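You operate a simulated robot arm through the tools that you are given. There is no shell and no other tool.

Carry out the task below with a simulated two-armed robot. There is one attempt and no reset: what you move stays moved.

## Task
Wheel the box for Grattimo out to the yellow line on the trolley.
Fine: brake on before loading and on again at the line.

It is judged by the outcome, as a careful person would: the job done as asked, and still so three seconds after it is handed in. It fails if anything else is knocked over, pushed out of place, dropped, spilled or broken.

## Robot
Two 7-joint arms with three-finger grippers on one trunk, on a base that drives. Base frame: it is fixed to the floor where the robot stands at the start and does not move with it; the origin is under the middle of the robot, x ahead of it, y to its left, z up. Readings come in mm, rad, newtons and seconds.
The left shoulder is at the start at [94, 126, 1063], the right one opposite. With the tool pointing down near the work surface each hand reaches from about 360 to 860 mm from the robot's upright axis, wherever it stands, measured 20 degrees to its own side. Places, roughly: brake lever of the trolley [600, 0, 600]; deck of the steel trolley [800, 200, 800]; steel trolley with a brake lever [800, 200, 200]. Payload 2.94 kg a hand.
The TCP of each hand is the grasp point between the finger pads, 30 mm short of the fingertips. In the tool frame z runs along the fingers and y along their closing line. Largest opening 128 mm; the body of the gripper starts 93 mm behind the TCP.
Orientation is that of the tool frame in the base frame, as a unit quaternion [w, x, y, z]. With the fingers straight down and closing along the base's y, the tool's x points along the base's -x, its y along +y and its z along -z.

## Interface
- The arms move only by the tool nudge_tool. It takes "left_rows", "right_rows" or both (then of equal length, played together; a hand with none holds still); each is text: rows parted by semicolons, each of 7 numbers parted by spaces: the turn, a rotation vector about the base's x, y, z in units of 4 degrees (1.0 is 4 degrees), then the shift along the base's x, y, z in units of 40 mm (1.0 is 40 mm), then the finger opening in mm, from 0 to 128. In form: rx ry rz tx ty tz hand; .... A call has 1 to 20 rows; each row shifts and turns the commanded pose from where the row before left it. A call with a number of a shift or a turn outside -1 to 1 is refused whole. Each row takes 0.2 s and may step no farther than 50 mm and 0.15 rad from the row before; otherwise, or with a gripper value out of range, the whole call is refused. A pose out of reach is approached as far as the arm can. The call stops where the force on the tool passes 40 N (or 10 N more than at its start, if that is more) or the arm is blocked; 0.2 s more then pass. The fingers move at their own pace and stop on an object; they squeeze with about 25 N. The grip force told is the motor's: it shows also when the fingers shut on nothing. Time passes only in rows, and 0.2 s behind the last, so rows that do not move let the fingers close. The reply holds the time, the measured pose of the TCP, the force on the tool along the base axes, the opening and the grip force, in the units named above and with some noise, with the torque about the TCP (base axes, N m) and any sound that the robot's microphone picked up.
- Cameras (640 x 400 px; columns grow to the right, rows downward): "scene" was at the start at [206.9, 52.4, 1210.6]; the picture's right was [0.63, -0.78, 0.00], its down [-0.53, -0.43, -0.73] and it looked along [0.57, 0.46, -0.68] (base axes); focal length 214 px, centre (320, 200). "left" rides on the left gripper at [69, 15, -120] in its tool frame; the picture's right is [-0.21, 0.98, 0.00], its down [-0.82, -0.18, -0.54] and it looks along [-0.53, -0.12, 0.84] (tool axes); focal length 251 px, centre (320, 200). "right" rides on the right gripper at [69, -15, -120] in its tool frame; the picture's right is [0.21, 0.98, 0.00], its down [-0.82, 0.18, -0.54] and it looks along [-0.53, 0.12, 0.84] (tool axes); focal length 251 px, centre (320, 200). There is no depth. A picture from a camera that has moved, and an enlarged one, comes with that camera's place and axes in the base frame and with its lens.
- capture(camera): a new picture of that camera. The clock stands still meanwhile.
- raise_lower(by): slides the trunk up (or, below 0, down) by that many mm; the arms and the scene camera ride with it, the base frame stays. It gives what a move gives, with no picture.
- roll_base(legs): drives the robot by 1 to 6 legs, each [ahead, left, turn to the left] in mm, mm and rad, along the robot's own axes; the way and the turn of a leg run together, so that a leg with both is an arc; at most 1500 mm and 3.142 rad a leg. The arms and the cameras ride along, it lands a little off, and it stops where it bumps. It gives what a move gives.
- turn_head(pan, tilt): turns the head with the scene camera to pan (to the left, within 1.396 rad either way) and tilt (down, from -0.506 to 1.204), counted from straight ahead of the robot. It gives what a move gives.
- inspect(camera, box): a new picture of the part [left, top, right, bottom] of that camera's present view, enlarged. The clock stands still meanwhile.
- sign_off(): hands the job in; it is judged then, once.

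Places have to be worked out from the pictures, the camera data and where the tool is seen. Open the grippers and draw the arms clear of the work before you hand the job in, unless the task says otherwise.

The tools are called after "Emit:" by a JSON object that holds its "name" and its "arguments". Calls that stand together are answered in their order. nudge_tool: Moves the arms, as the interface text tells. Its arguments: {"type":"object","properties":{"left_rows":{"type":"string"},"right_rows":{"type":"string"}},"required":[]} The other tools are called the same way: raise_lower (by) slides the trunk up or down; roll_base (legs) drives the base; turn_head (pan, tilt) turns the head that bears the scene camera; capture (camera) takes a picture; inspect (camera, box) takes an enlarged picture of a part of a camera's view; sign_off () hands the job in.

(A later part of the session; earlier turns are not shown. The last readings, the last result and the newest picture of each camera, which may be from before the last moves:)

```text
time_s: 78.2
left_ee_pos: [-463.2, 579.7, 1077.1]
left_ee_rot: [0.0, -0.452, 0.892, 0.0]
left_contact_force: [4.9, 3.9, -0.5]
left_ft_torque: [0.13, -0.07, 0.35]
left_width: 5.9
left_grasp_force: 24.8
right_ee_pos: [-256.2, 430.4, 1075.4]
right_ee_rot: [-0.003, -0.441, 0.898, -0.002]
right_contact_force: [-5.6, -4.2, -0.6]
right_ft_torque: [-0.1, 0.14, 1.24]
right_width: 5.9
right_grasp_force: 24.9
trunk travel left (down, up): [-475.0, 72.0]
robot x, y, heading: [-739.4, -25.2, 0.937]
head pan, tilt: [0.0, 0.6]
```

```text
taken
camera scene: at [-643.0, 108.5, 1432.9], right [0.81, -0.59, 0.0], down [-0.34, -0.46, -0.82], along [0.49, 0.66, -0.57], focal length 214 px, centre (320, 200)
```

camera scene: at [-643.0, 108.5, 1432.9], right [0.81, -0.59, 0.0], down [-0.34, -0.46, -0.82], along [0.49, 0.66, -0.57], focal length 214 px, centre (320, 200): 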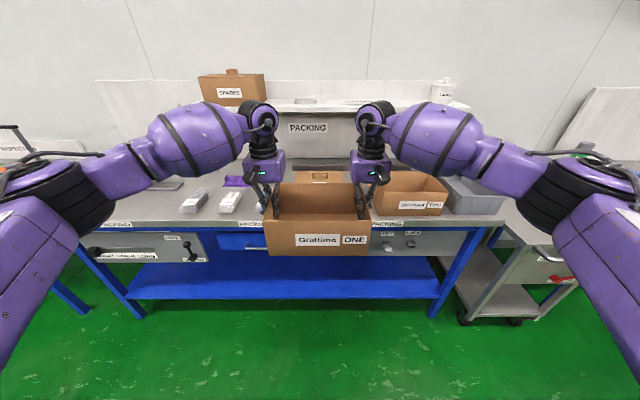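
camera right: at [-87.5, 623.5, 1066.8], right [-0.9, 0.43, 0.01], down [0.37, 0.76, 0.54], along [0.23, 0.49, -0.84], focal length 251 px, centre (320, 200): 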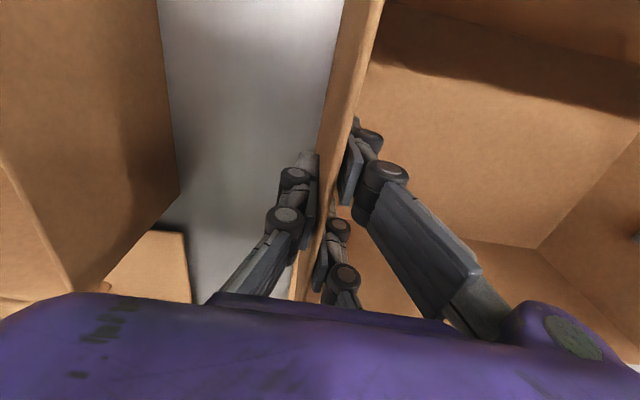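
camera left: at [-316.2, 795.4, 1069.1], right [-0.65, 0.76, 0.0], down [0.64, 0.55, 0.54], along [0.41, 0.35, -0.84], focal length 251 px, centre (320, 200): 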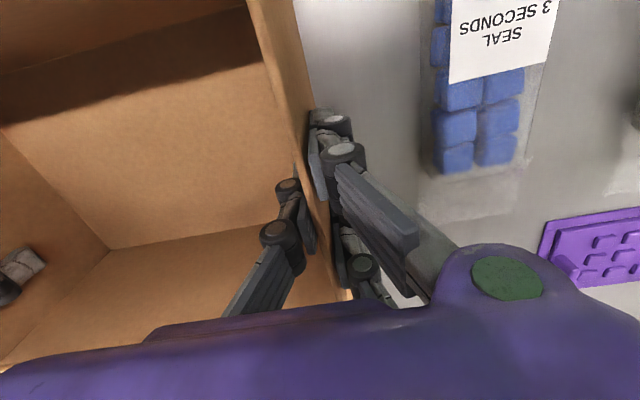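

The box is held level, well clear of the table. I drive right toward the trolley, in two legs because sideways drives drift a little in heading.

Emit:
{"name": "roll_base", "arguments": {"legs": [[0, -540, 0]]}}

Emit:
{"name": "roll_base", "arguments": {"legs": [[0, -530, 0]]}}

Emit:
{"name": "capture", "arguments": {"camera": "scene"}}

```text
time_s: 83.4
left_ee_pos: [-36.8, 265.3, 1078.1]
left_ee_rot: [0.0, -0.454, 0.891, 0.0]
left_contact_force: [2.6, 4.2, -0.8]
left_ft_torque: [0.14, -0.08, 0.15]
left_width: 6.1
left_grasp_force: 24.8
right_ee_pos: [169.7, 116.0, 1076.5]
right_ee_rot: [-0.003, -0.443, 0.896, -0.002]
right_contact_force: [-2.9, -4.9, 0.2]
right_ft_torque: [-0.15, 0.07, 1.13]
right_width: 6.0
right_grasp_force: 25.3
trunk travel left (down, up): [-475.0, 72.0]
robot x, y, heading: [-309.1, -340.2, 0.94]
head pan, tilt: [0.0, 0.6]
```

```text
time_s: 88.5
left_ee_pos: [395.7, -48.3, 1077.8]
left_ee_rot: [0.001, -0.453, 0.891, -0.001]
left_contact_force: [1.6, 4.0, -0.6]
left_ft_torque: [0.13, -0.07, 0.02]
left_width: 6.0
left_grasp_force: 24.9
right_ee_pos: [602.8, -199.0, 1075.4]
right_ee_rot: [-0.003, -0.443, 0.896, -0.001]
right_contact_force: [-1.6, -4.7, 0.0]
right_ft_torque: [-0.14, 0.07, 1.12]
right_width: 5.7
right_grasp_force: 25.0
trunk travel left (down, up): [-475.0, 72.0]
robot x, y, heading: [121.4, -655.9, 0.935]
head pan, tilt: [0.0, 0.6]
```

```text
taken
camera scene: at [217.4, -520.8, 1433.0], right [0.81, -0.59, 0.0], down [-0.33, -0.46, -0.83], along [0.49, 0.67, -0.56], focal length 214 px, centre (320, 200)
```

scene: 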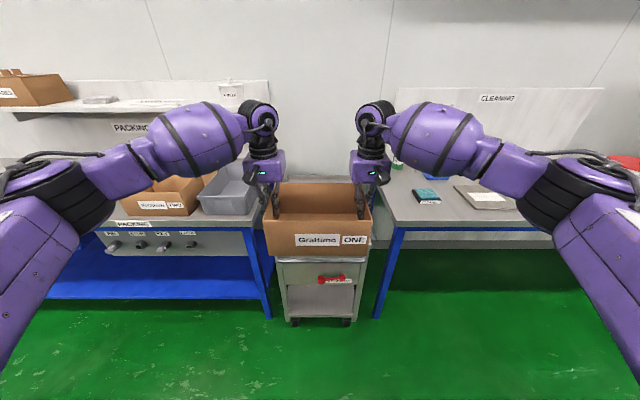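

The box is lined up with the trolley (box l≈-474, trolley centre ≈-484), bottom about 220 mm above the deck. I drive 230 mm forward and 10 right, then look.

Emit:
{"name": "roll_base", "arguments": {"legs": [[230, -10, -0.004]]}}

Emit:
{"name": "capture", "arguments": {"camera": "scene"}}

Emit:
{"name": "capture", "arguments": {"camera": "left"}}

Emit:
{"name": "capture", "arguments": {"camera": "right"}}

```text
time_s: 90.3
left_ee_pos: [540.9, 130.0, 1077.8]
left_ee_rot: [0.001, -0.453, 0.892, 0.001]
left_contact_force: [1.7, 3.9, -1.0]
left_ft_torque: [0.2, -0.1, -0.05]
left_width: 6.3
left_grasp_force: 25.0
right_ee_pos: [745.3, -20.3, 1076.1]
right_ee_rot: [-0.003, -0.442, 0.897, -0.001]
right_contact_force: [-0.7, -4.4, -0.4]
right_ft_torque: [-0.21, 0.08, 1.11]
right_width: 5.9
right_grasp_force: 25.3
trunk travel left (down, up): [-475.0, 72.0]
robot x, y, heading: [265.0, -471.5, 0.937]
head pan, tilt: [0.0, 0.6]
```

```text
taken
camera scene: at [360.9, -341.8, 1433.1], right [0.81, -0.59, 0.0], down [-0.33, -0.46, -0.83], along [0.49, 0.67, -0.56], focal length 214 px, centre (320, 200)
```

scene: 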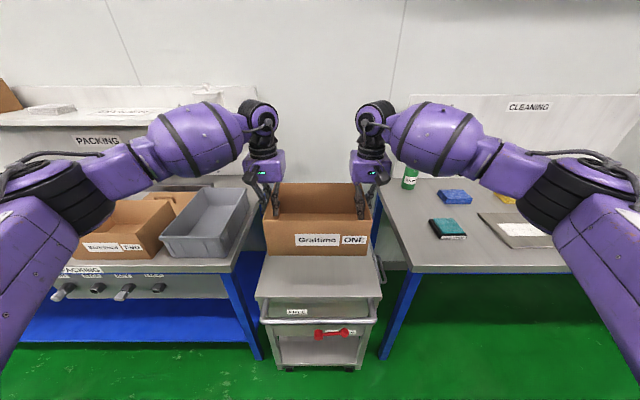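

```text
taken
camera left: at [486.4, 83.9, 1199.0], right [-0.66, 0.75, 0.0], down [0.63, 0.56, 0.54], along [0.41, 0.36, -0.84], focal length 251 px, centre (320, 200)
```

left: 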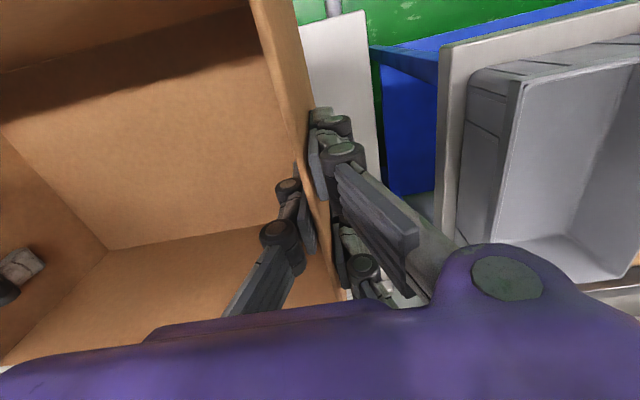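

```text
taken
camera right: at [715.7, -84.1, 1196.7], right [-0.91, 0.42, 0.0], down [0.36, 0.76, 0.54], along [0.23, 0.49, -0.84], focal length 251 px, centre (320, 200)
```

right: 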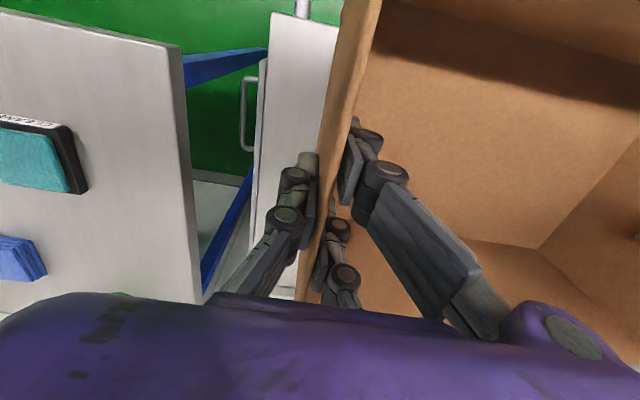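

The deck's front edge is at f≈347 and the box centre is at f≈429, l≈-483. I carry the box another 100 mm inward with both arms together.

Emit:
{"name": "nudge_tool", "arguments": {"left_rows": "0 0 0 0.3 0.4 0 0; 0 0 0 0.3 0.4 0 0; 0 0 0 0.3 0.4 0 0; 0 0 0 0.3 0.4 0 0; 0 0 0 0.3 0.4 0 0", "right_rows": "0 0 0 0.3 0.4 0 0; 0 0 0 0.3 0.4 0 0; 0 0 0 0.3 0.4 0 0; 0 0 0 0.3 0.4 0 0; 0 0 0 0.3 0.4 0 0"}}

Emit:
{"name": "raise_lower", "arguments": {"by": -170}}

Emit:
{"name": "capture", "arguments": {"camera": "scene"}}

Emit:
{"name": "capture", "arguments": {"camera": "left"}}

Emit:
{"name": "capture", "arguments": {"camera": "right"}}

```text
time_s: 91.5
left_ee_pos: [601.3, 212.6, 1074.6]
left_ee_rot: [0.0, -0.452, 0.892, -0.001]
left_contact_force: [1.3, 2.9, -1.7]
left_ft_torque: [0.21, -0.17, -0.35]
left_width: 5.8
left_grasp_force: 24.9
right_ee_pos: [807.4, 61.8, 1075.9]
right_ee_rot: [-0.004, -0.443, 0.897, -0.002]
right_contact_force: [-2.1, -2.6, -0.1]
right_ft_torque: [-0.24, 0.18, 1.04]
right_width: 6.1
right_grasp_force: 25.3
trunk travel left (down, up): [-475.0, 72.0]
robot x, y, heading: [262.8, -474.7, 0.939]
head pan, tilt: [0.0, 0.6]
```

```text
time_s: 93.4
left_ee_pos: [600.3, 210.4, 908.0]
left_ee_rot: [0.002, -0.452, 0.892, 0.0]
left_contact_force: [1.7, 3.5, 0.2]
left_ft_torque: [0.05, -0.04, -0.14]
left_width: 6.1
left_grasp_force: 24.9
right_ee_pos: [806.8, 59.9, 905.3]
right_ee_rot: [-0.002, -0.442, 0.897, 0.0]
right_contact_force: [-1.6, -2.9, -0.4]
right_ft_torque: [-0.05, 0.02, 1.09]
right_width: 6.0
right_grasp_force: 25.0
trunk travel left (down, up): [-305.0, 242.0]
robot x, y, heading: [267.2, -474.0, 0.936]
head pan, tilt: [0.0, 0.6]
```

```text
taken
camera scene: at [395.8, -294.2, 1252.9], right [0.81, -0.59, 0.0], down [-0.33, -0.46, -0.83], along [0.49, 0.67, -0.56], focal length 214 px, centre (320, 200)
```

scene: 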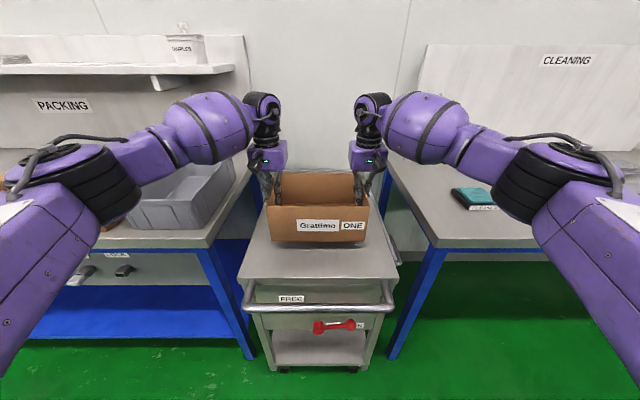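

```text
taken
camera left: at [546.5, 164.2, 1029.4], right [-0.66, 0.75, 0.0], down [0.63, 0.56, 0.54], along [0.41, 0.36, -0.84], focal length 251 px, centre (320, 200)
```

left: 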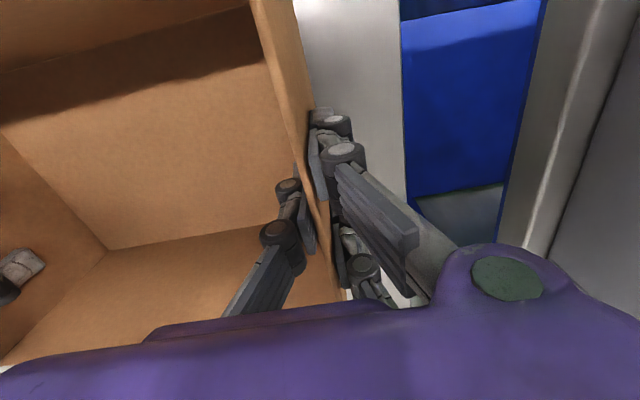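

```text
taken
camera right: at [775.8, -3.9, 1027.0], right [-0.91, 0.42, 0.0], down [0.36, 0.76, 0.54], along [0.23, 0.49, -0.84], focal length 251 px, centre (320, 200)
```

right: 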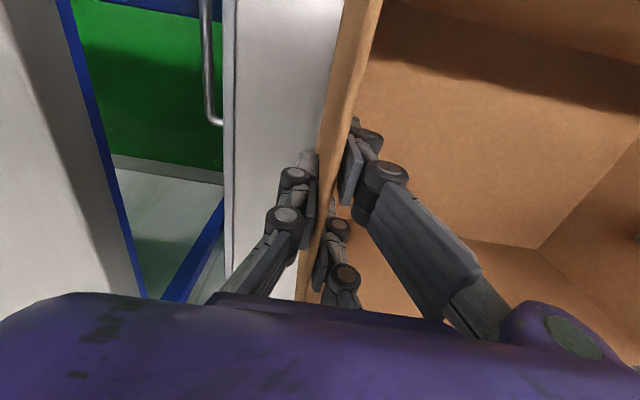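

Box bottom should be about 50 mm over the deck. I lower 35 mm by trunk, then finish with small arm steps watching the force.

Emit:
{"name": "raise_lower", "arguments": {"by": -32}}

Emit:
{"name": "nudge_tool", "arguments": {"left_rows": "0 0 0 0 0 -0.08 0; 0 0 0 0 0 -0.08 0; 0 0 0 0 0 -0.08 0", "right_rows": "0 0 0 0 0 -0.08 0; 0 0 0 0 0 -0.08 0; 0 0 0 0 0 -0.08 0"}}

Emit:
{"name": "capture", "arguments": {"camera": "scene"}}

```text
time_s: 94.2
left_ee_pos: [599.7, 209.4, 876.2]
left_ee_rot: [0.001, -0.453, 0.892, 0.0]
left_contact_force: [0.2, 3.2, -0.2]
left_ft_torque: [0.14, -0.05, -0.1]
left_width: 6.2
left_grasp_force: 24.9
right_ee_pos: [806.6, 59.7, 875.6]
right_ee_rot: [-0.002, -0.443, 0.897, -0.001]
right_contact_force: [-0.7, -3.5, -0.7]
right_ft_torque: [-0.09, 0.03, 1.1]
right_width: 6.0
right_grasp_force: 24.9
trunk travel left (down, up): [-273.0, 274.0]
robot x, y, heading: [264.5, -472.9, 0.942]
head pan, tilt: [0.0, 0.6]
```

```text
time_s: 95.0
left_ee_pos: [600.5, 210.0, 867.3]
left_ee_rot: [0.002, -0.452, 0.892, 0.0]
left_contact_force: [0.7, 3.8, 4.7]
left_ft_torque: [-0.24, 0.19, -0.43]
left_width: 5.6
left_grasp_force: 24.5
right_ee_pos: [808.3, 59.2, 866.1]
right_ee_rot: [-0.003, -0.442, 0.897, -0.001]
right_contact_force: [-0.5, -0.4, 4.4]
right_ft_torque: [-0.38, 0.24, 1.08]
right_width: 5.9
right_grasp_force: 24.8
trunk travel left (down, up): [-273.0, 274.0]
robot x, y, heading: [262.6, -473.9, 0.94]
head pan, tilt: [0.0, 0.6]
```

```text
taken
camera scene: at [400.4, -287.9, 1221.3], right [0.81, -0.59, 0.0], down [-0.33, -0.46, -0.83], along [0.49, 0.67, -0.56], focal length 214 px, centre (320, 200)
```

scene: 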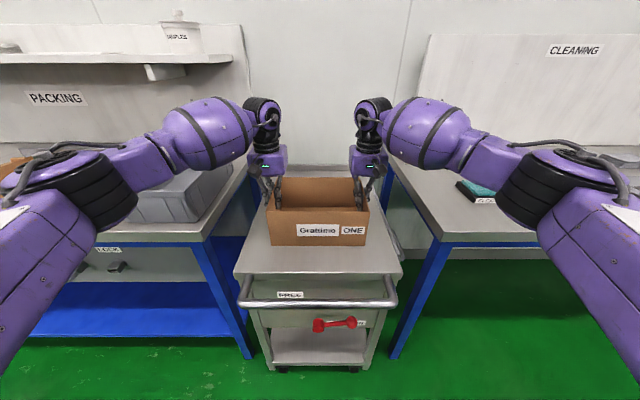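

Both hands feel about 4.5 N upward, so the box rests on the deck. I open both hands and lift straight up.

Emit:
{"name": "nudge_tool", "arguments": {"left_rows": "0 0 0 0 0 0 20; 0 0 0 0 0 0 50; 0 0 0 0 0 0 50; 0 0 0 0 0 0.5 50; 0 0 0 0 0 1 50; 0 0 0 0 0 1 50; 0 0 0 0 0 1 50", "right_rows": "0 0 0 0 0 0 20; 0 0 0 0 0 0 50; 0 0 0 0 0 0 50; 0 0 0 0 0 0.5 50; 0 0 0 0 0 1 50; 0 0 0 0 0 1 50; 0 0 0 0 0 1 50"}}

Emit:
{"name": "capture", "arguments": {"camera": "scene"}}

Emit:
{"name": "capture", "arguments": {"camera": "left"}}

Emit:
{"name": "capture", "arguments": {"camera": "right"}}

```text
time_s: 96.6
left_ee_pos: [598.8, 208.5, 1006.9]
left_ee_rot: [0.001, -0.452, 0.892, 0.0]
left_contact_force: [0.5, -0.5, -0.1]
left_ft_torque: [-0.03, -0.05, -0.02]
left_width: 50.1
left_grasp_force: 0.0
right_ee_pos: [804.6, 58.9, 1004.9]
right_ee_rot: [-0.003, -0.442, 0.897, -0.002]
right_contact_force: [0.1, -0.5, 0.8]
right_ft_torque: [0.02, -0.01, 0.03]
right_width: 49.9
right_grasp_force: 0.1
trunk travel left (down, up): [-273.0, 274.0]
robot x, y, heading: [262.5, -472.3, 0.94]
head pan, tilt: [0.0, 0.6]
```

```text
taken
camera scene: at [399.8, -288.7, 1221.4], right [0.81, -0.59, 0.0], down [-0.33, -0.45, -0.83], along [0.49, 0.67, -0.56], focal length 214 px, centre (320, 200)
```

scene: 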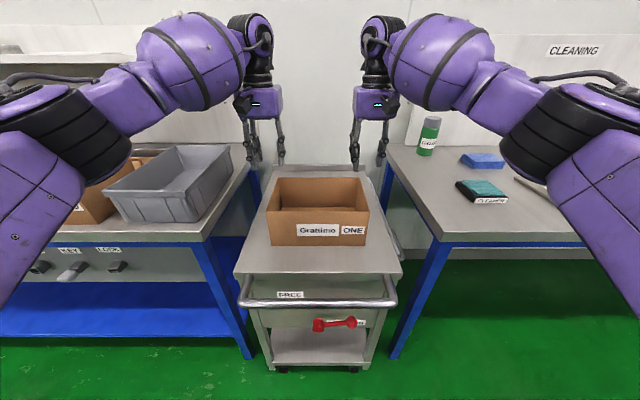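

```text
taken
camera left: at [545.9, 162.3, 1129.2], right [-0.66, 0.75, 0.0], down [0.63, 0.56, 0.54], along [0.41, 0.36, -0.84], focal length 251 px, centre (320, 200)
```

left: 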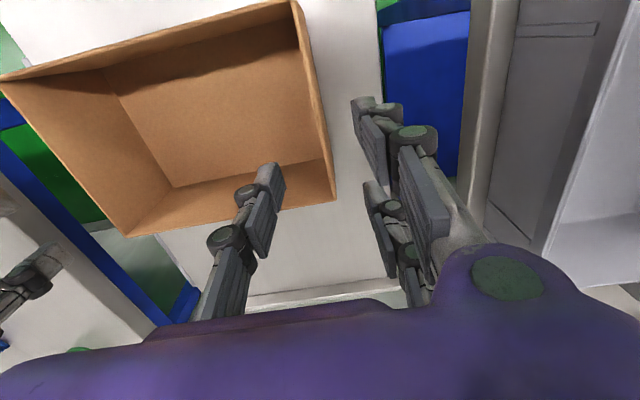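

```text
taken
camera right: at [774.3, -4.9, 1126.4], right [-0.91, 0.42, 0.0], down [0.36, 0.76, 0.54], along [0.23, 0.49, -0.84], focal length 251 px, centre (320, 200)
```

right: 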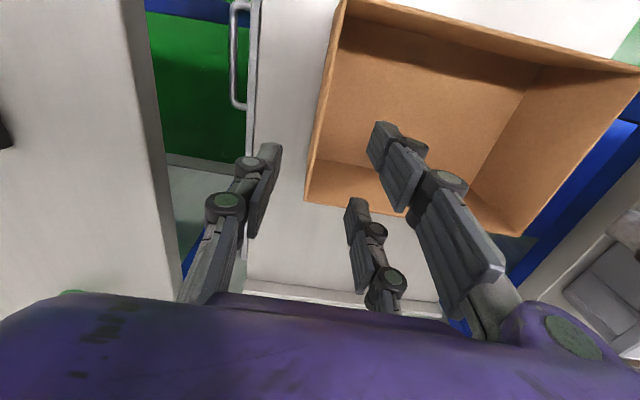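

The Grattimo box stands squarely on the deck with the brake on. I back off, and since I'll later have to back farther than before, I turn right for a look at what is behind me in the aisle.

Emit:
{"name": "roll_base", "arguments": {"legs": [[-260, 0, -0.01]]}}

Emit:
{"name": "roll_base", "arguments": {"legs": [[0, 0, -1.3]]}}

Emit:
{"name": "turn_head", "arguments": {"pan": -1.39, "tilt": 0.5}}

Emit:
{"name": "capture", "arguments": {"camera": "scene"}}

Emit:
{"name": "turn_head", "arguments": {"pan": -0.5, "tilt": 0.5}}

Emit:
{"name": "capture", "arguments": {"camera": "scene"}}

```text
time_s: 98.4
left_ee_pos: [452.6, 0.8, 1007.4]
left_ee_rot: [0.0, -0.449, 0.894, 0.0]
left_contact_force: [0.4, 0.8, 0.8]
left_ft_torque: [0.03, -0.02, 0.01]
left_width: 50.1
left_grasp_force: 0.1
right_ee_pos: [657.3, -150.6, 1004.8]
right_ee_rot: [-0.003, -0.439, 0.899, -0.001]
right_contact_force: [0.6, 0.3, -0.1]
right_ft_torque: [-0.03, -0.03, -0.03]
right_width: 49.9
right_grasp_force: 0.0
trunk travel left (down, up): [-273.0, 274.0]
robot x, y, heading: [116.1, -678.8, 0.937]
head pan, tilt: [0.0, 0.6]
```

```text
time_s: 102.0
left_ee_pos: [858.6, -828.3, 1005.9]
left_ee_rot: [0.001, 0.184, 0.983, 0.0]
left_contact_force: [-1.3, 0.3, 0.6]
left_ft_torque: [0.04, 0.02, 0.0]
left_width: 50.1
left_grasp_force: 0.0
right_ee_pos: [766.3, -1066.2, 1005.0]
right_ee_rot: [-0.003, 0.196, 0.981, 0.001]
right_contact_force: [0.2, -0.7, 0.6]
right_ft_torque: [0.0, 0.0, 0.0]
right_width: 50.2
right_grasp_force: 0.1
trunk travel left (down, up): [-273.0, 274.0]
robot x, y, heading: [111.5, -683.4, -0.37]
head pan, tilt: [0.0, 0.6]
```

```text
time_s: 103.6
left_ee_pos: [859.2, -829.2, 1006.7]
left_ee_rot: [0.001, 0.183, 0.983, 0.0]
left_contact_force: [0.2, -0.9, -0.6]
left_ft_torque: [0.02, 0.0, 0.01]
left_width: 50.1
left_grasp_force: 0.1
right_ee_pos: [768.1, -1066.3, 1004.4]
right_ee_rot: [-0.004, 0.196, 0.981, 0.0]
right_contact_force: [0.8, -1.0, -0.5]
right_ft_torque: [-0.01, -0.01, 0.0]
right_width: 50.0
right_grasp_force: 0.0
trunk travel left (down, up): [-273.0, 274.0]
robot x, y, heading: [112.4, -681.9, -0.37]
head pan, tilt: [-1.389, 0.499]
```

```text
taken
camera scene: at [227.7, -821.6, 1230.2], right [-0.98, 0.19, 0.0], down [0.09, 0.47, -0.88], along [-0.17, -0.86, -0.48], focal length 214 px, centre (320, 200)
```

scene: 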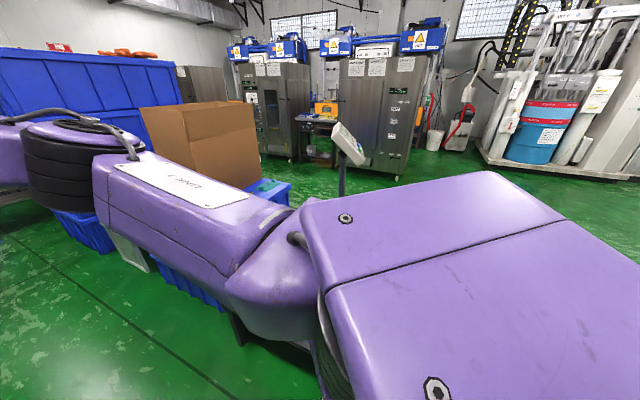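

```text
time_s: 104.8
left_ee_pos: [858.9, -828.4, 1007.0]
left_ee_rot: [0.001, 0.184, 0.983, 0.0]
left_contact_force: [-0.2, -0.1, -0.3]
left_ft_torque: [-0.01, 0.02, 0.01]
left_width: 49.9
left_grasp_force: 0.0
right_ee_pos: [767.2, -1066.2, 1005.0]
right_ee_rot: [-0.003, 0.197, 0.98, 0.0]
right_contact_force: [0.5, -0.1, -0.3]
right_ft_torque: [0.0, -0.01, 0.03]
right_width: 49.9
right_grasp_force: 0.1
trunk travel left (down, up): [-273.0, 274.0]
robot x, y, heading: [109.9, -681.0, -0.374]
head pan, tilt: [-0.499, 0.499]
```

```text
taken
camera scene: at [303.4, -801.9, 1230.2], right [-0.77, -0.64, 0.0], down [-0.31, 0.37, -0.88], along [0.57, -0.67, -0.48], focal length 214 px, centre (320, 200)
```

scene: 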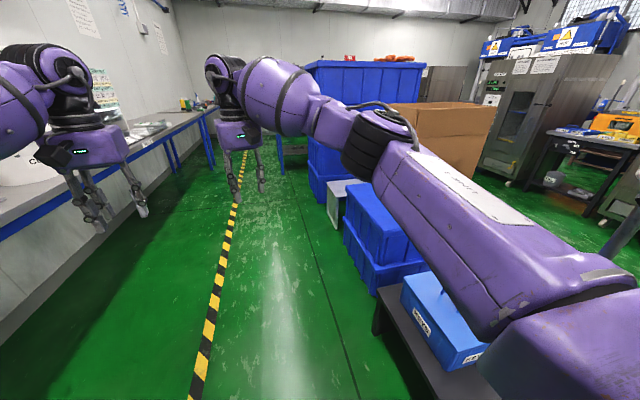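

There's a low platform with a blue tray somewhat behind the working area (edge around f≈-950 to -1000), so backing room is limited. I look straight down to see my own base's extent and the platform's run.

Emit:
{"name": "turn_head", "arguments": {"pan": -0.9, "tilt": 1.2}}

Emit:
{"name": "capture", "arguments": {"camera": "scene"}}

Emit:
{"name": "turn_head", "arguments": {"pan": -0.9, "tilt": 0.6}}

Emit:
{"name": "capture", "arguments": {"camera": "scene"}}

Emit:
{"name": "capture", "arguments": {"camera": "right"}}

```text
time_s: 105.8
left_ee_pos: [860.6, -829.4, 1006.0]
left_ee_rot: [0.0, 0.184, 0.983, 0.0]
left_contact_force: [-0.9, -0.3, 0.4]
left_ft_torque: [0.03, 0.0, 0.0]
left_width: 50.1
left_grasp_force: 0.0
right_ee_pos: [767.4, -1065.5, 1004.5]
right_ee_rot: [-0.004, 0.196, 0.981, 0.0]
right_contact_force: [0.1, 0.3, 0.5]
right_ft_torque: [-0.01, 0.0, -0.03]
right_width: 50.3
right_grasp_force: 0.0
trunk travel left (down, up): [-273.0, 274.0]
robot x, y, heading: [113.0, -679.7, -0.369]
head pan, tilt: [-0.901, 1.201]
```

```text
taken
camera scene: at [261.4, -785.7, 1176.5], right [-0.96, -0.29, 0.0], down [-0.27, 0.89, -0.36], along [0.11, -0.35, -0.93], focal length 214 px, centre (320, 200)
```

scene: 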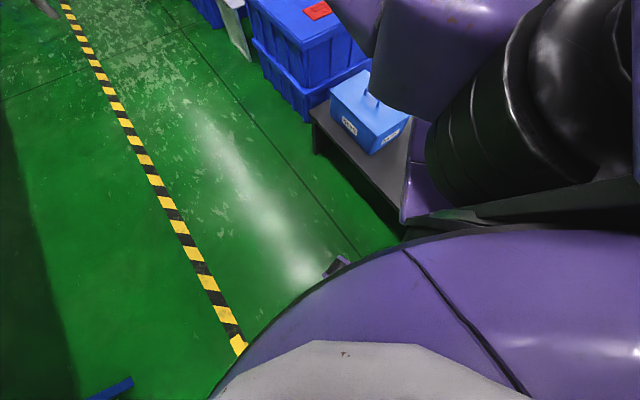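

```text
time_s: 106.8
left_ee_pos: [858.8, -829.0, 1007.2]
left_ee_rot: [0.001, 0.184, 0.983, -0.001]
left_contact_force: [-0.2, -1.2, -0.6]
left_ft_torque: [-0.01, 0.03, 0.0]
left_width: 50.0
left_grasp_force: 0.0
right_ee_pos: [767.1, -1066.8, 1003.4]
right_ee_rot: [-0.003, 0.196, 0.981, 0.0]
right_contact_force: [-0.1, 0.7, 0.2]
right_ft_torque: [-0.01, -0.02, 0.0]
right_width: 50.1
right_grasp_force: 0.1
trunk travel left (down, up): [-273.0, 274.0]
robot x, y, heading: [118.3, -682.3, -0.372]
head pan, tilt: [-0.901, 0.6]
```

```text
taken
camera scene: at [270.9, -816.7, 1221.0], right [-0.96, -0.29, 0.0], down [-0.17, 0.54, -0.82], along [0.24, -0.79, -0.57], focal length 214 px, centre (320, 200)
```

scene: 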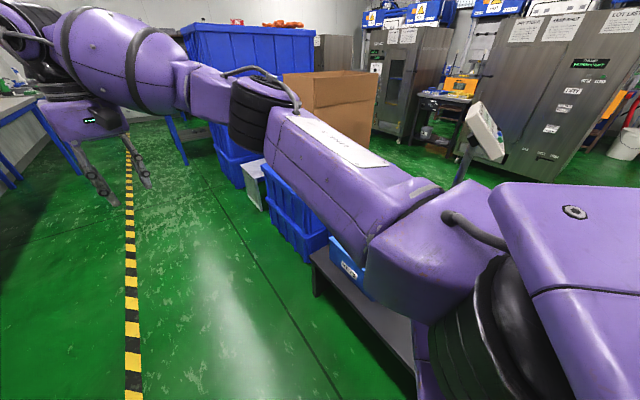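

```text
taken
camera right: at [697.2, -1054.5, 1124.9], right [0.18, 0.98, 0.0], down [0.83, -0.15, 0.54], along [0.53, -0.09, -0.84], focal length 251 px, centre (320, 200)
```

right: 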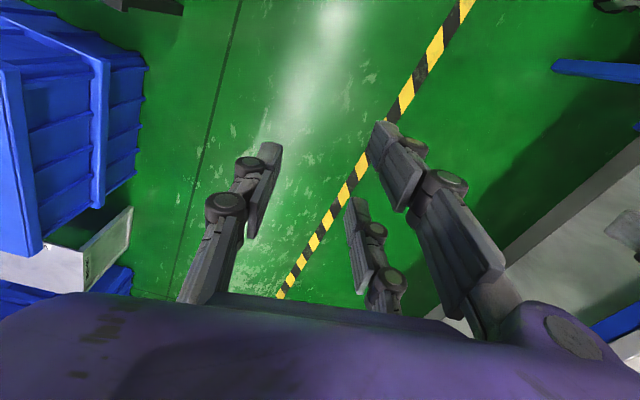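

My base reaches roughly 240 mm from its axis and a low bench stands at f≲-900, so I must not back the axis beyond about f=-600. For the pull I'll hold the bar close (about 430 mm ahead), ending near f=-530. Now I turn back to face the trolley and shift left for the lever work.

Emit:
{"name": "roll_base", "arguments": {"legs": [[0, 0, 1.3], [-70, 370, 0]]}}

Emit:
{"name": "turn_head", "arguments": {"pan": -0.3, "tilt": 0.7}}

Emit:
{"name": "capture", "arguments": {"camera": "scene"}}

```text
time_s: 114.0
left_ee_pos: [92.4, 168.1, 1007.5]
left_ee_rot: [0.001, -0.459, 0.889, 0.0]
left_contact_force: [-0.3, 0.1, -0.3]
left_ft_torque: [-0.02, 0.0, 0.02]
left_width: 50.2
left_grasp_force: 0.0
right_ee_pos: [300.6, 22.7, 1004.3]
right_ee_rot: [-0.003, -0.449, 0.894, -0.001]
right_contact_force: [-0.3, -0.6, -0.3]
right_ft_torque: [-0.01, 0.0, 0.02]
right_width: 50.0
right_grasp_force: 0.2
trunk travel left (down, up): [-273.0, 274.0]
robot x, y, heading: [-232.9, -522.6, 0.955]
head pan, tilt: [-0.901, 0.6]
```

```text
time_s: 115.0
left_ee_pos: [93.4, 167.8, 1006.3]
left_ee_rot: [0.001, -0.458, 0.889, 0.0]
left_contact_force: [0.3, -0.2, -0.5]
left_ft_torque: [0.01, 0.0, 0.03]
left_width: 49.9
left_grasp_force: 0.1
right_ee_pos: [300.5, 21.1, 1004.3]
right_ee_rot: [-0.004, -0.449, 0.894, -0.002]
right_contact_force: [-1.2, 0.6, -0.4]
right_ft_torque: [0.03, 0.0, -0.01]
right_width: 50.0
right_grasp_force: 0.1
trunk travel left (down, up): [-273.0, 274.0]
robot x, y, heading: [-230.9, -521.3, 0.957]
head pan, tilt: [-0.3, 0.7]
```

```text
taken
camera scene: at [-83.8, -352.3, 1212.5], right [0.61, -0.8, 0.0], down [-0.51, -0.39, -0.77], along [0.61, 0.46, -0.64], focal length 214 px, centre (320, 200)
```

scene: 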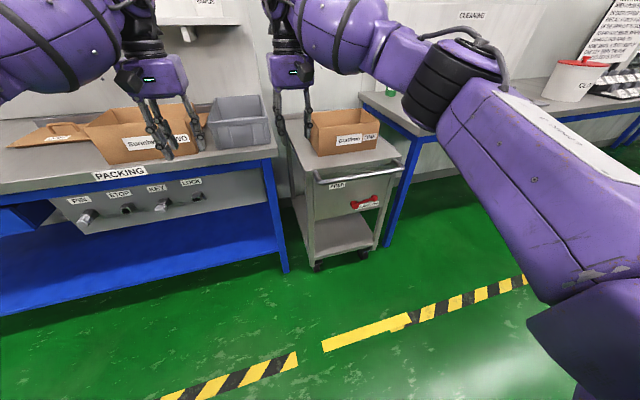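

I straighten the heading, then move the right hand out to my right and lower, and lay it level (nose-down 15°) with fingers closed as before.

Emit:
{"name": "roll_base", "arguments": {"legs": [[0, 0, -0.026]]}}

Emit:
{"name": "nudge_tool", "arguments": {"right_rows": "0 0 0 0.8 -0.598 -0.5 0; 0 0 0 0.8 -0.598 -0.5 0; 0 0 0 0.8 -0.598 -0.5 0; 0 0 0 0.8 -0.598 -0.5 0; 0 0 0 0.8 -0.598 -0.3 0; 1 -0.746 0 -0.1 -0.13 0 0; 1 -0.746 0 -0.1 -0.13 0 0; 1 -0.746 0 -0.1 -0.13 0 0; 1 -0.746 0 -0.1 -0.13 0 0; 1 -0.746 0 0 0 0 0; 1 -0.746 0 0 0 0 0; 1 -0.746 0 0 0 0 0; 1 -0.746 0 0 0 0 0; 1 -0.746 0 0 0 0 0; 1 -0.746 0 0 0 0 0; 1 -0.746 0 0 0 0 0; 1 -0.746 0 0 0 0 0; 1 -0.746 0 0 0 0 0; 1 -0.746 0 0 0 0 0; 1 -0.746 0 0 0 0 0"}}

Emit:
{"name": "capture", "arguments": {"camera": "scene"}}

```text
time_s: 115.7
left_ee_pos: [110.4, 159.6, 1007.1]
left_ee_rot: [0.001, -0.448, 0.894, -0.001]
left_contact_force: [0.3, 0.7, -0.2]
left_ft_torque: [0.0, -0.03, 0.01]
left_width: 49.8
left_grasp_force: 0.0
right_ee_pos: [314.1, 7.8, 1004.5]
right_ee_rot: [-0.004, -0.437, 0.9, -0.002]
right_contact_force: [-0.1, 0.1, -0.2]
right_ft_torque: [0.01, -0.01, 0.0]
right_width: 50.0
right_grasp_force: 0.0
trunk travel left (down, up): [-273.0, 274.0]
robot x, y, heading: [-234.7, -519.9, 0.933]
head pan, tilt: [-0.3, 0.7]
```

```text
time_s: 119.9
left_ee_pos: [110.3, 159.0, 1007.1]
left_ee_rot: [0.0, -0.448, 0.894, 0.0]
left_contact_force: [0.1, 0.2, 0.1]
left_ft_torque: [-0.03, 0.03, 0.01]
left_width: 50.2
left_grasp_force: 0.0
right_ee_pos: [458.8, -133.1, 912.3]
right_ee_rot: [0.538, -0.348, 0.716, 0.277]
right_contact_force: [0.6, -0.1, 2.0]
right_ft_torque: [-0.07, 0.1, 0.05]
right_width: 0.0
right_grasp_force: 3.3
trunk travel left (down, up): [-273.0, 274.0]
robot x, y, heading: [-236.0, -517.4, 0.93]
head pan, tilt: [-0.3, 0.7]
```

```text
taken
camera scene: at [-79.0, -356.0, 1212.2], right [0.59, -0.81, 0.0], down [-0.52, -0.38, -0.76], along [0.62, 0.45, -0.64], focal length 214 px, centre (320, 200)
```

scene: 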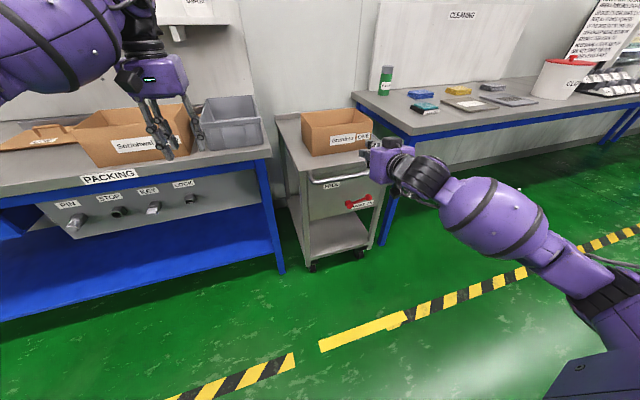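

The level pose is reached at f≈168, in front of the bar. I lower the trunk by 268 mm, then place the fingers low and right of the lever hub, still in front of it.

Emit:
{"name": "raise_lower", "arguments": {"by": -268}}

Emit:
{"name": "nudge_tool", "arguments": {"right_rows": "0 0 0 -0.45 -0.6 0 0; 0 0 0 -0.45 -0.6 0 0; 0 0 0 0.8 -0.598 0 0; 0 0 0 0.8 -0.598 0 0; 0 0 0 0.48 -0.359 -0.5 0; 0 0 0 0 0 -0.9 0; 0 0 0 0 0 -0.9 0"}}

Emit:
{"name": "capture", "arguments": {"camera": "right"}}

Emit:
{"name": "capture", "arguments": {"camera": "scene"}}

```text
time_s: 122.7
left_ee_pos: [110.1, 158.9, 738.7]
left_ee_rot: [0.001, -0.448, 0.894, 0.001]
left_contact_force: [-0.4, 0.4, -0.7]
left_ft_torque: [0.03, -0.01, 0.04]
left_width: 50.1
left_grasp_force: 0.0
right_ee_pos: [458.2, -132.6, 644.4]
right_ee_rot: [0.537, -0.348, 0.716, 0.279]
right_contact_force: [-0.9, -0.1, -0.1]
right_ft_torque: [-0.01, 0.01, 0.02]
right_width: 0.0
right_grasp_force: 2.7
trunk travel left (down, up): [-5.0, 542.0]
robot x, y, heading: [-234.7, -519.1, 0.93]
head pan, tilt: [-0.3, 0.7]
```

```text
time_s: 124.2
left_ee_pos: [111.5, 159.3, 737.4]
left_ee_rot: [0.0, -0.448, 0.894, -0.001]
left_contact_force: [-0.6, -0.1, -0.7]
left_ft_torque: [0.02, 0.01, -0.01]
left_width: 50.3
left_grasp_force: 0.1
right_ee_pos: [503.5, -243.4, 554.8]
right_ee_rot: [0.537, -0.348, 0.716, 0.278]
right_contact_force: [0.3, -1.1, 0.4]
right_ft_torque: [0.03, 0.0, -0.01]
right_width: 0.0
right_grasp_force: 2.9
trunk travel left (down, up): [-5.0, 542.0]
robot x, y, heading: [-231.2, -519.3, 0.926]
head pan, tilt: [-0.3, 0.7]
```

```text
taken
camera right: at [433.0, -359.0, 519.3], right [-0.82, 0.55, -0.18], down [-0.31, -0.15, 0.94], along [0.49, 0.83, 0.29], focal length 251 px, centre (320, 200)
```

right: 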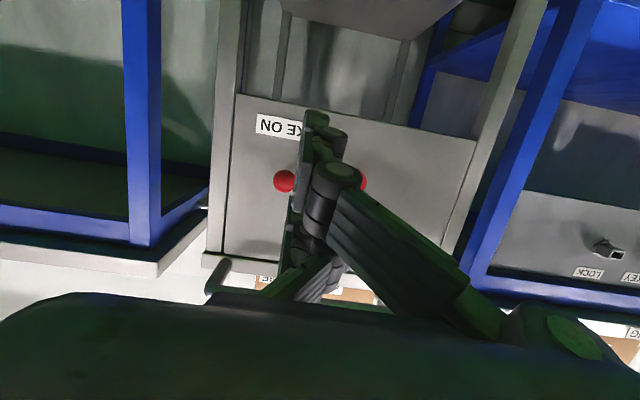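

```text
taken
camera scene: at [-26.5, -285.3, 932.1], right [0.59, -0.81, 0.0], down [-0.52, -0.38, -0.76], along [0.62, 0.45, -0.64], focal length 214 px, centre (320, 200)
```

scene: 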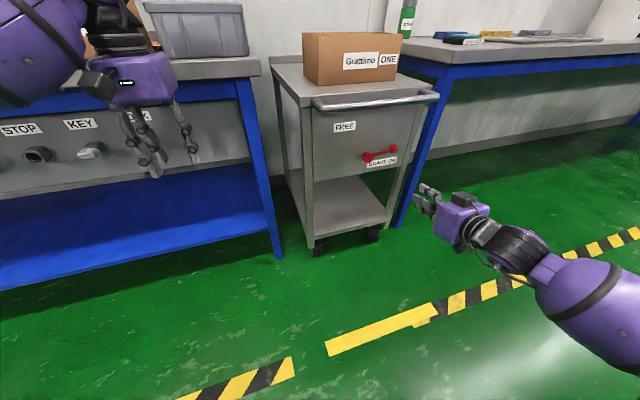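

The fingers wait below the lever level in front of the panel. Before releasing, I check closely where the lever actually rests, since it looks slightly raised from horizontal.

Emit:
{"name": "inspect", "arguments": {"camera": "scene", "box": [290, 90, 450, 190]}}

Emit:
{"name": "inspect", "arguments": {"camera": "right", "box": [220, 90, 480, 270]}}

```text
4.00 times, centred on (370, 140) of scene
camera zoom: at [-26.5, -285.3, 932.1], right [0.59, -0.81, 0.0], down [-0.52, -0.38, -0.76], along [0.62, 0.45, -0.64], focal length 858 px, centre (120, 440)
```

zoom: 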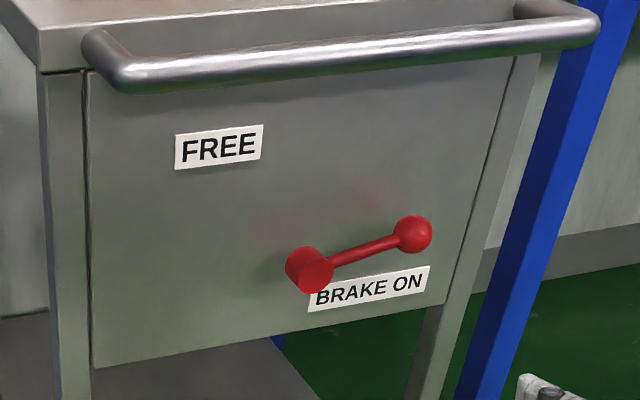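

```text
2.22 times, centred on (350, 180) of right
camera zoom: at [433.0, -359.0, 519.3], right [-0.82, 0.55, -0.18], down [-0.31, -0.15, 0.94], along [0.49, 0.83, 0.29], focal length 559 px, centre (253, 244)
```

zoom: 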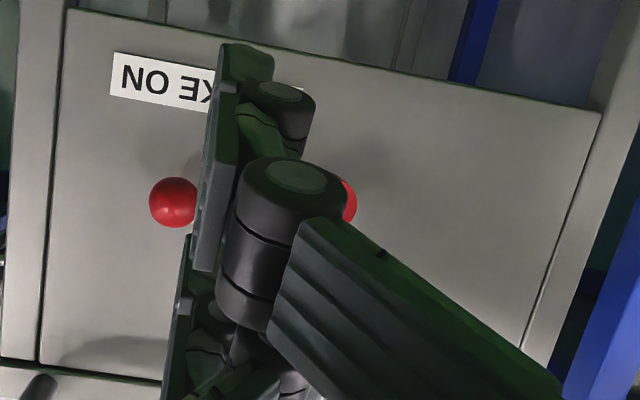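

The lever rests about 10° above horizontal – I want to know whether the brake really holds there. I'll advance under the lever and press the fingertips gently against the panel to feel whether the trolley is locked.

Emit:
{"name": "roll_base", "arguments": {"legs": [[168, 0, 0]]}}

Emit:
{"name": "capture", "arguments": {"camera": "right"}}

Emit:
{"name": "inspect", "arguments": {"camera": "scene", "box": [290, 90, 610, 290]}}

```text
time_s: 125.6
left_ee_pos: [192.0, 271.0, 738.9]
left_ee_rot: [-0.009, -0.447, 0.895, -0.001]
left_contact_force: [-1.8, -2.4, 1.9]
left_ft_torque: [0.28, -0.26, 0.09]
left_width: 50.0
left_grasp_force: 0.0
right_ee_pos: [590.1, -126.0, 553.9]
right_ee_rot: [0.536, -0.349, 0.716, 0.279]
right_contact_force: [-0.2, -1.3, -1.0]
right_ft_torque: [-0.01, 0.01, -0.02]
right_width: 0.1
right_grasp_force: 2.8
trunk travel left (down, up): [-5.0, 542.0]
robot x, y, heading: [-149.5, -406.6, 0.925]
head pan, tilt: [-0.3, 0.7]
stopped in leg 1: the force on the tool passed its limit at 158 N (the readings are from after the stop); the commanded pose is now the measured one
```

```text
taken
camera right: at [519.7, -242.2, 519.2], right [-0.82, 0.55, -0.18], down [-0.31, -0.14, 0.94], along [0.49, 0.83, 0.28], focal length 251 px, centre (320, 200)
```

right: 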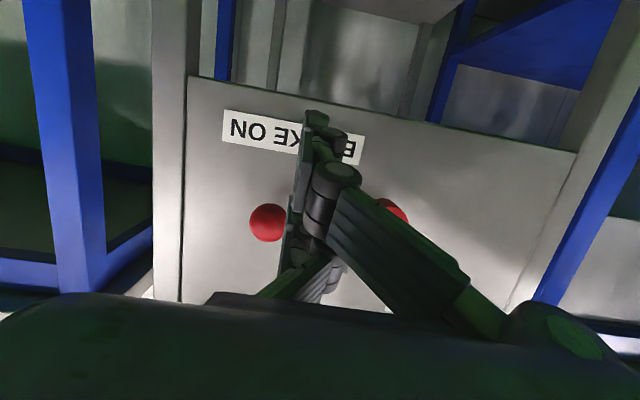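

```text
2.00 times, centred on (450, 190) of scene
camera zoom: at [59.8, -169.1, 932.3], right [0.59, -0.81, 0.0], down [-0.52, -0.38, -0.77], along [0.62, 0.45, -0.64], focal length 429 px, centre (60, 220)
```

zoom: 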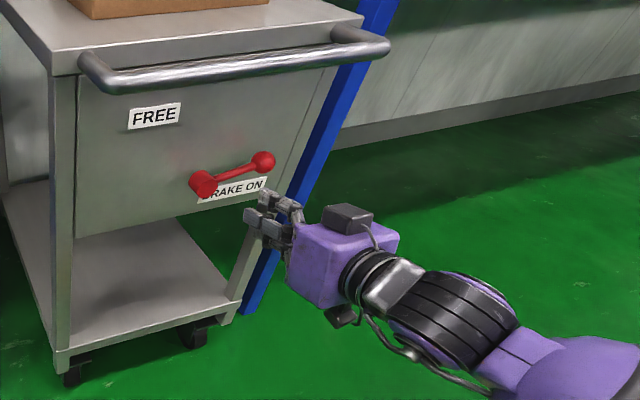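

The drive stopped because my lowered left hand bumped the packing table's front edge – I overlooked it. I back off at once and look at the left side to check nothing was disturbed.

Emit:
{"name": "roll_base", "arguments": {"legs": [[-60, 0, 0]]}}

Emit:
{"name": "turn_head", "arguments": {"pan": 0.4, "tilt": 0.5}}

Emit:
{"name": "capture", "arguments": {"camera": "scene"}}

Emit:
{"name": "capture", "arguments": {"camera": "left"}}

```text
time_s: 126.6
left_ee_pos: [155.0, 223.9, 738.7]
left_ee_rot: [-0.009, -0.447, 0.894, -0.001]
left_contact_force: [-0.9, -0.5, -0.3]
left_ft_torque: [0.0, -0.02, -0.02]
left_width: 50.0
left_grasp_force: 0.1
right_ee_pos: [555.1, -174.7, 554.1]
right_ee_rot: [0.537, -0.348, 0.716, 0.278]
right_contact_force: [-0.5, -0.7, 0.6]
right_ft_torque: [-0.01, 0.01, 0.02]
right_width: 0.0
right_grasp_force: 3.1
trunk travel left (down, up): [-5.0, 542.0]
robot x, y, heading: [-183.1, -454.5, 0.93]
head pan, tilt: [-0.3, 0.7]
```

```text
time_s: 127.7
left_ee_pos: [155.6, 223.8, 738.8]
left_ee_rot: [-0.01, -0.447, 0.895, -0.001]
left_contact_force: [1.0, -0.1, 0.3]
left_ft_torque: [0.02, 0.03, 0.03]
left_width: 50.0
left_grasp_force: 0.1
right_ee_pos: [554.9, -172.7, 553.5]
right_ee_rot: [0.536, -0.349, 0.716, 0.278]
right_contact_force: [0.4, 0.6, 0.0]
right_ft_torque: [0.05, -0.02, -0.01]
right_width: 0.0
right_grasp_force: 2.7
trunk travel left (down, up): [-5.0, 542.0]
robot x, y, heading: [-180.3, -452.2, 0.926]
head pan, tilt: [0.4, 0.499]
```

```text
taken
camera scene: at [-22.6, -178.4, 949.8], right [0.97, -0.24, 0.0], down [-0.12, -0.46, -0.88], along [0.21, 0.85, -0.48], focal length 214 px, centre (320, 200)
```

scene: 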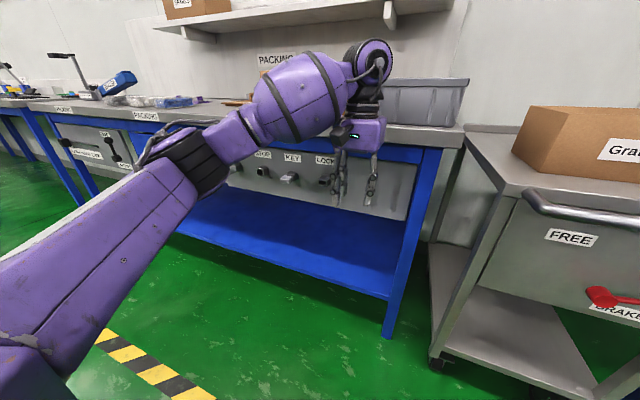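

```text
taken
camera left: at [103.9, 179.2, 860.7], right [-0.65, 0.76, 0.0], down [0.65, 0.55, 0.53], along [0.4, 0.34, -0.85], focal length 251 px, centre (320, 200)
```

left: 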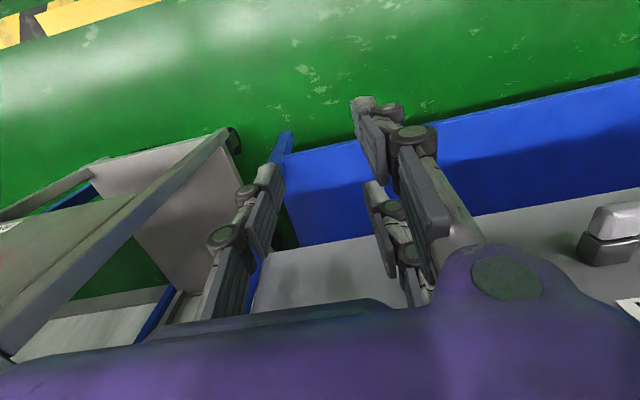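

Nothing on the table or its front seems shifted. I draw the left hand well back toward me before continuing.

Emit:
{"name": "nudge_tool", "arguments": {"left_rows": "0 0 0 -0.598 -0.8 0 50; 0 0 0 -0.598 -0.8 0 50; 0 0 0 -0.598 -0.8 0 50; 0 0 0 -0.598 -0.8 0 50; 0 0 0 -0.598 -0.8 0 50; 0 0 0 -0.598 -0.8 0 50; 0 0 0 -0.3 -0.4 0 50"}}

Emit:
{"name": "capture", "arguments": {"camera": "scene"}}

Emit:
{"name": "inspect", "arguments": {"camera": "scene", "box": [200, 60, 480, 235]}}

```text
time_s: 129.3
left_ee_pos: [-0.9, 14.5, 738.7]
left_ee_rot: [-0.01, -0.446, 0.895, -0.001]
left_contact_force: [0.0, -0.1, 0.1]
left_ft_torque: [-0.01, 0.03, 0.0]
left_width: 50.1
left_grasp_force: 0.1
right_ee_pos: [554.8, -173.3, 553.6]
right_ee_rot: [0.536, -0.349, 0.717, 0.278]
right_contact_force: [-0.4, 0.8, -0.2]
right_ft_torque: [-0.03, 0.02, 0.03]
right_width: 0.1
right_grasp_force: 3.3
trunk travel left (down, up): [-5.0, 542.0]
robot x, y, heading: [-182.7, -451.3, 0.927]
head pan, tilt: [0.4, 0.499]
```

```text
taken
camera scene: at [-22.7, -178.4, 949.9], right [0.97, -0.24, 0.0], down [-0.11, -0.46, -0.88], along [0.21, 0.85, -0.48], focal length 214 px, centre (320, 200)
```

scene: 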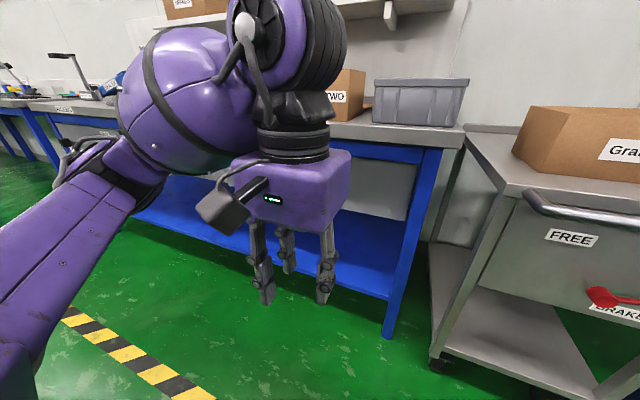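

```text
2.29 times, centred on (340, 148) of scene
camera zoom: at [-22.7, -178.4, 949.9], right [0.97, -0.24, 0.0], down [-0.11, -0.46, -0.88], along [0.21, 0.85, -0.48], focal length 490 px, centre (274, 320)
```

zoom: 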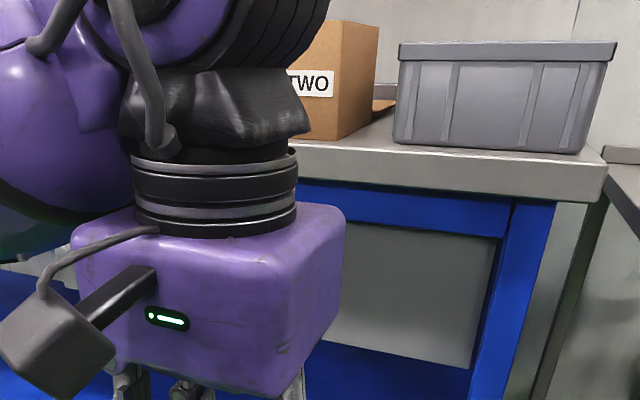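

Left hand is clear now. I advance the base 92 mm so the right fingertips stop just short of the panel, below the lever.

Emit:
{"name": "roll_base", "arguments": {"legs": [[92, 0, 0]]}}

Emit:
{"name": "turn_head", "arguments": {"pan": -0.3, "tilt": 0.7}}

Emit:
{"name": "inspect", "arguments": {"camera": "scene", "box": [290, 90, 610, 290]}}

Emit:
{"name": "capture", "arguments": {"camera": "right"}}

```text
time_s: 130.4
left_ee_pos: [53.6, 88.0, 737.3]
left_ee_rot: [-0.009, -0.447, 0.895, 0.0]
left_contact_force: [0.2, 0.9, 0.3]
left_ft_torque: [0.01, 0.01, 0.02]
left_width: 50.2
left_grasp_force: 0.1
right_ee_pos: [609.7, -99.1, 553.0]
right_ee_rot: [0.535, -0.349, 0.717, 0.278]
right_contact_force: [0.7, 0.3, 0.5]
right_ft_torque: [0.02, 0.0, 0.01]
right_width: 0.0
right_grasp_force: 2.7
trunk travel left (down, up): [-5.0, 542.0]
robot x, y, heading: [-128.9, -378.3, 0.93]
head pan, tilt: [0.4, 0.499]
```

```text
time_s: 131.5
left_ee_pos: [54.8, 88.9, 738.4]
left_ee_rot: [-0.009, -0.447, 0.895, -0.001]
left_contact_force: [0.1, -0.9, -0.5]
left_ft_torque: [0.01, -0.03, 0.04]
left_width: 49.9
left_grasp_force: 0.1
right_ee_pos: [610.9, -98.9, 553.2]
right_ee_rot: [0.536, -0.349, 0.716, 0.279]
right_contact_force: [-0.3, -0.3, -0.9]
right_ft_torque: [-0.02, 0.01, -0.01]
right_width: 0.0
right_grasp_force: 3.2
trunk travel left (down, up): [-5.0, 542.0]
robot x, y, heading: [-127.8, -380.8, 0.934]
head pan, tilt: [-0.3, 0.7]
```

```text
2.00 times, centred on (450, 190) of scene
camera zoom: at [79.2, -142.4, 932.2], right [0.59, -0.81, 0.0], down [-0.52, -0.38, -0.77], along [0.62, 0.45, -0.64], focal length 429 px, centre (60, 220)
```

zoom: 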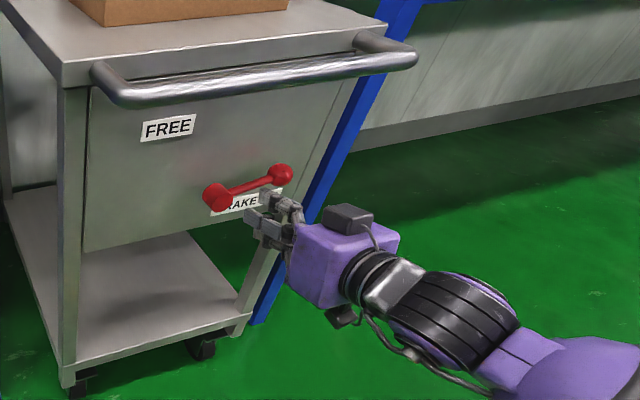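

```text
taken
camera right: at [539.0, -215.0, 518.9], right [-0.82, 0.54, -0.18], down [-0.31, -0.14, 0.94], along [0.49, 0.83, 0.28], focal length 251 px, centre (320, 200)
```

right: 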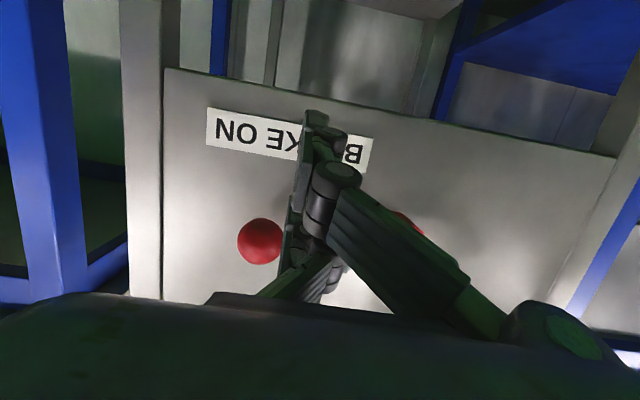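

Tip at about f=315, panel near 334. I press forward in 3 mm steps; it halts itself at 40 N if the trolley holds fast.

Emit:
{"name": "nudge_tool", "arguments": {"right_rows": "0 0 0 0.06 0.08 0 0; 0 0 0 0.06 0.08 0 0; 0 0 0 0.06 0.08 0 0; 0 0 0 0.045 0.06 0 0; 0 0 0 0.045 0.06 0 0; 0 0 0 0.045 0.06 0 0"}}

```text
time_s: 132.9
left_ee_pos: [55.2, 89.1, 737.8]
left_ee_rot: [-0.01, -0.447, 0.894, -0.001]
left_contact_force: [-0.1, 0.5, 0.4]
left_ft_torque: [0.01, 0.0, 0.0]
left_width: 50.0
left_grasp_force: 0.1
right_ee_pos: [621.8, -81.5, 554.0]
right_ee_rot: [0.535, -0.35, 0.716, 0.279]
right_contact_force: [0.2, 0.3, -0.4]
right_ft_torque: [-0.02, -0.01, 0.0]
right_width: 0.0
right_grasp_force: 3.1
trunk travel left (down, up): [-5.0, 542.0]
robot x, y, heading: [-129.1, -374.0, 0.928]
head pan, tilt: [-0.3, 0.7]
```

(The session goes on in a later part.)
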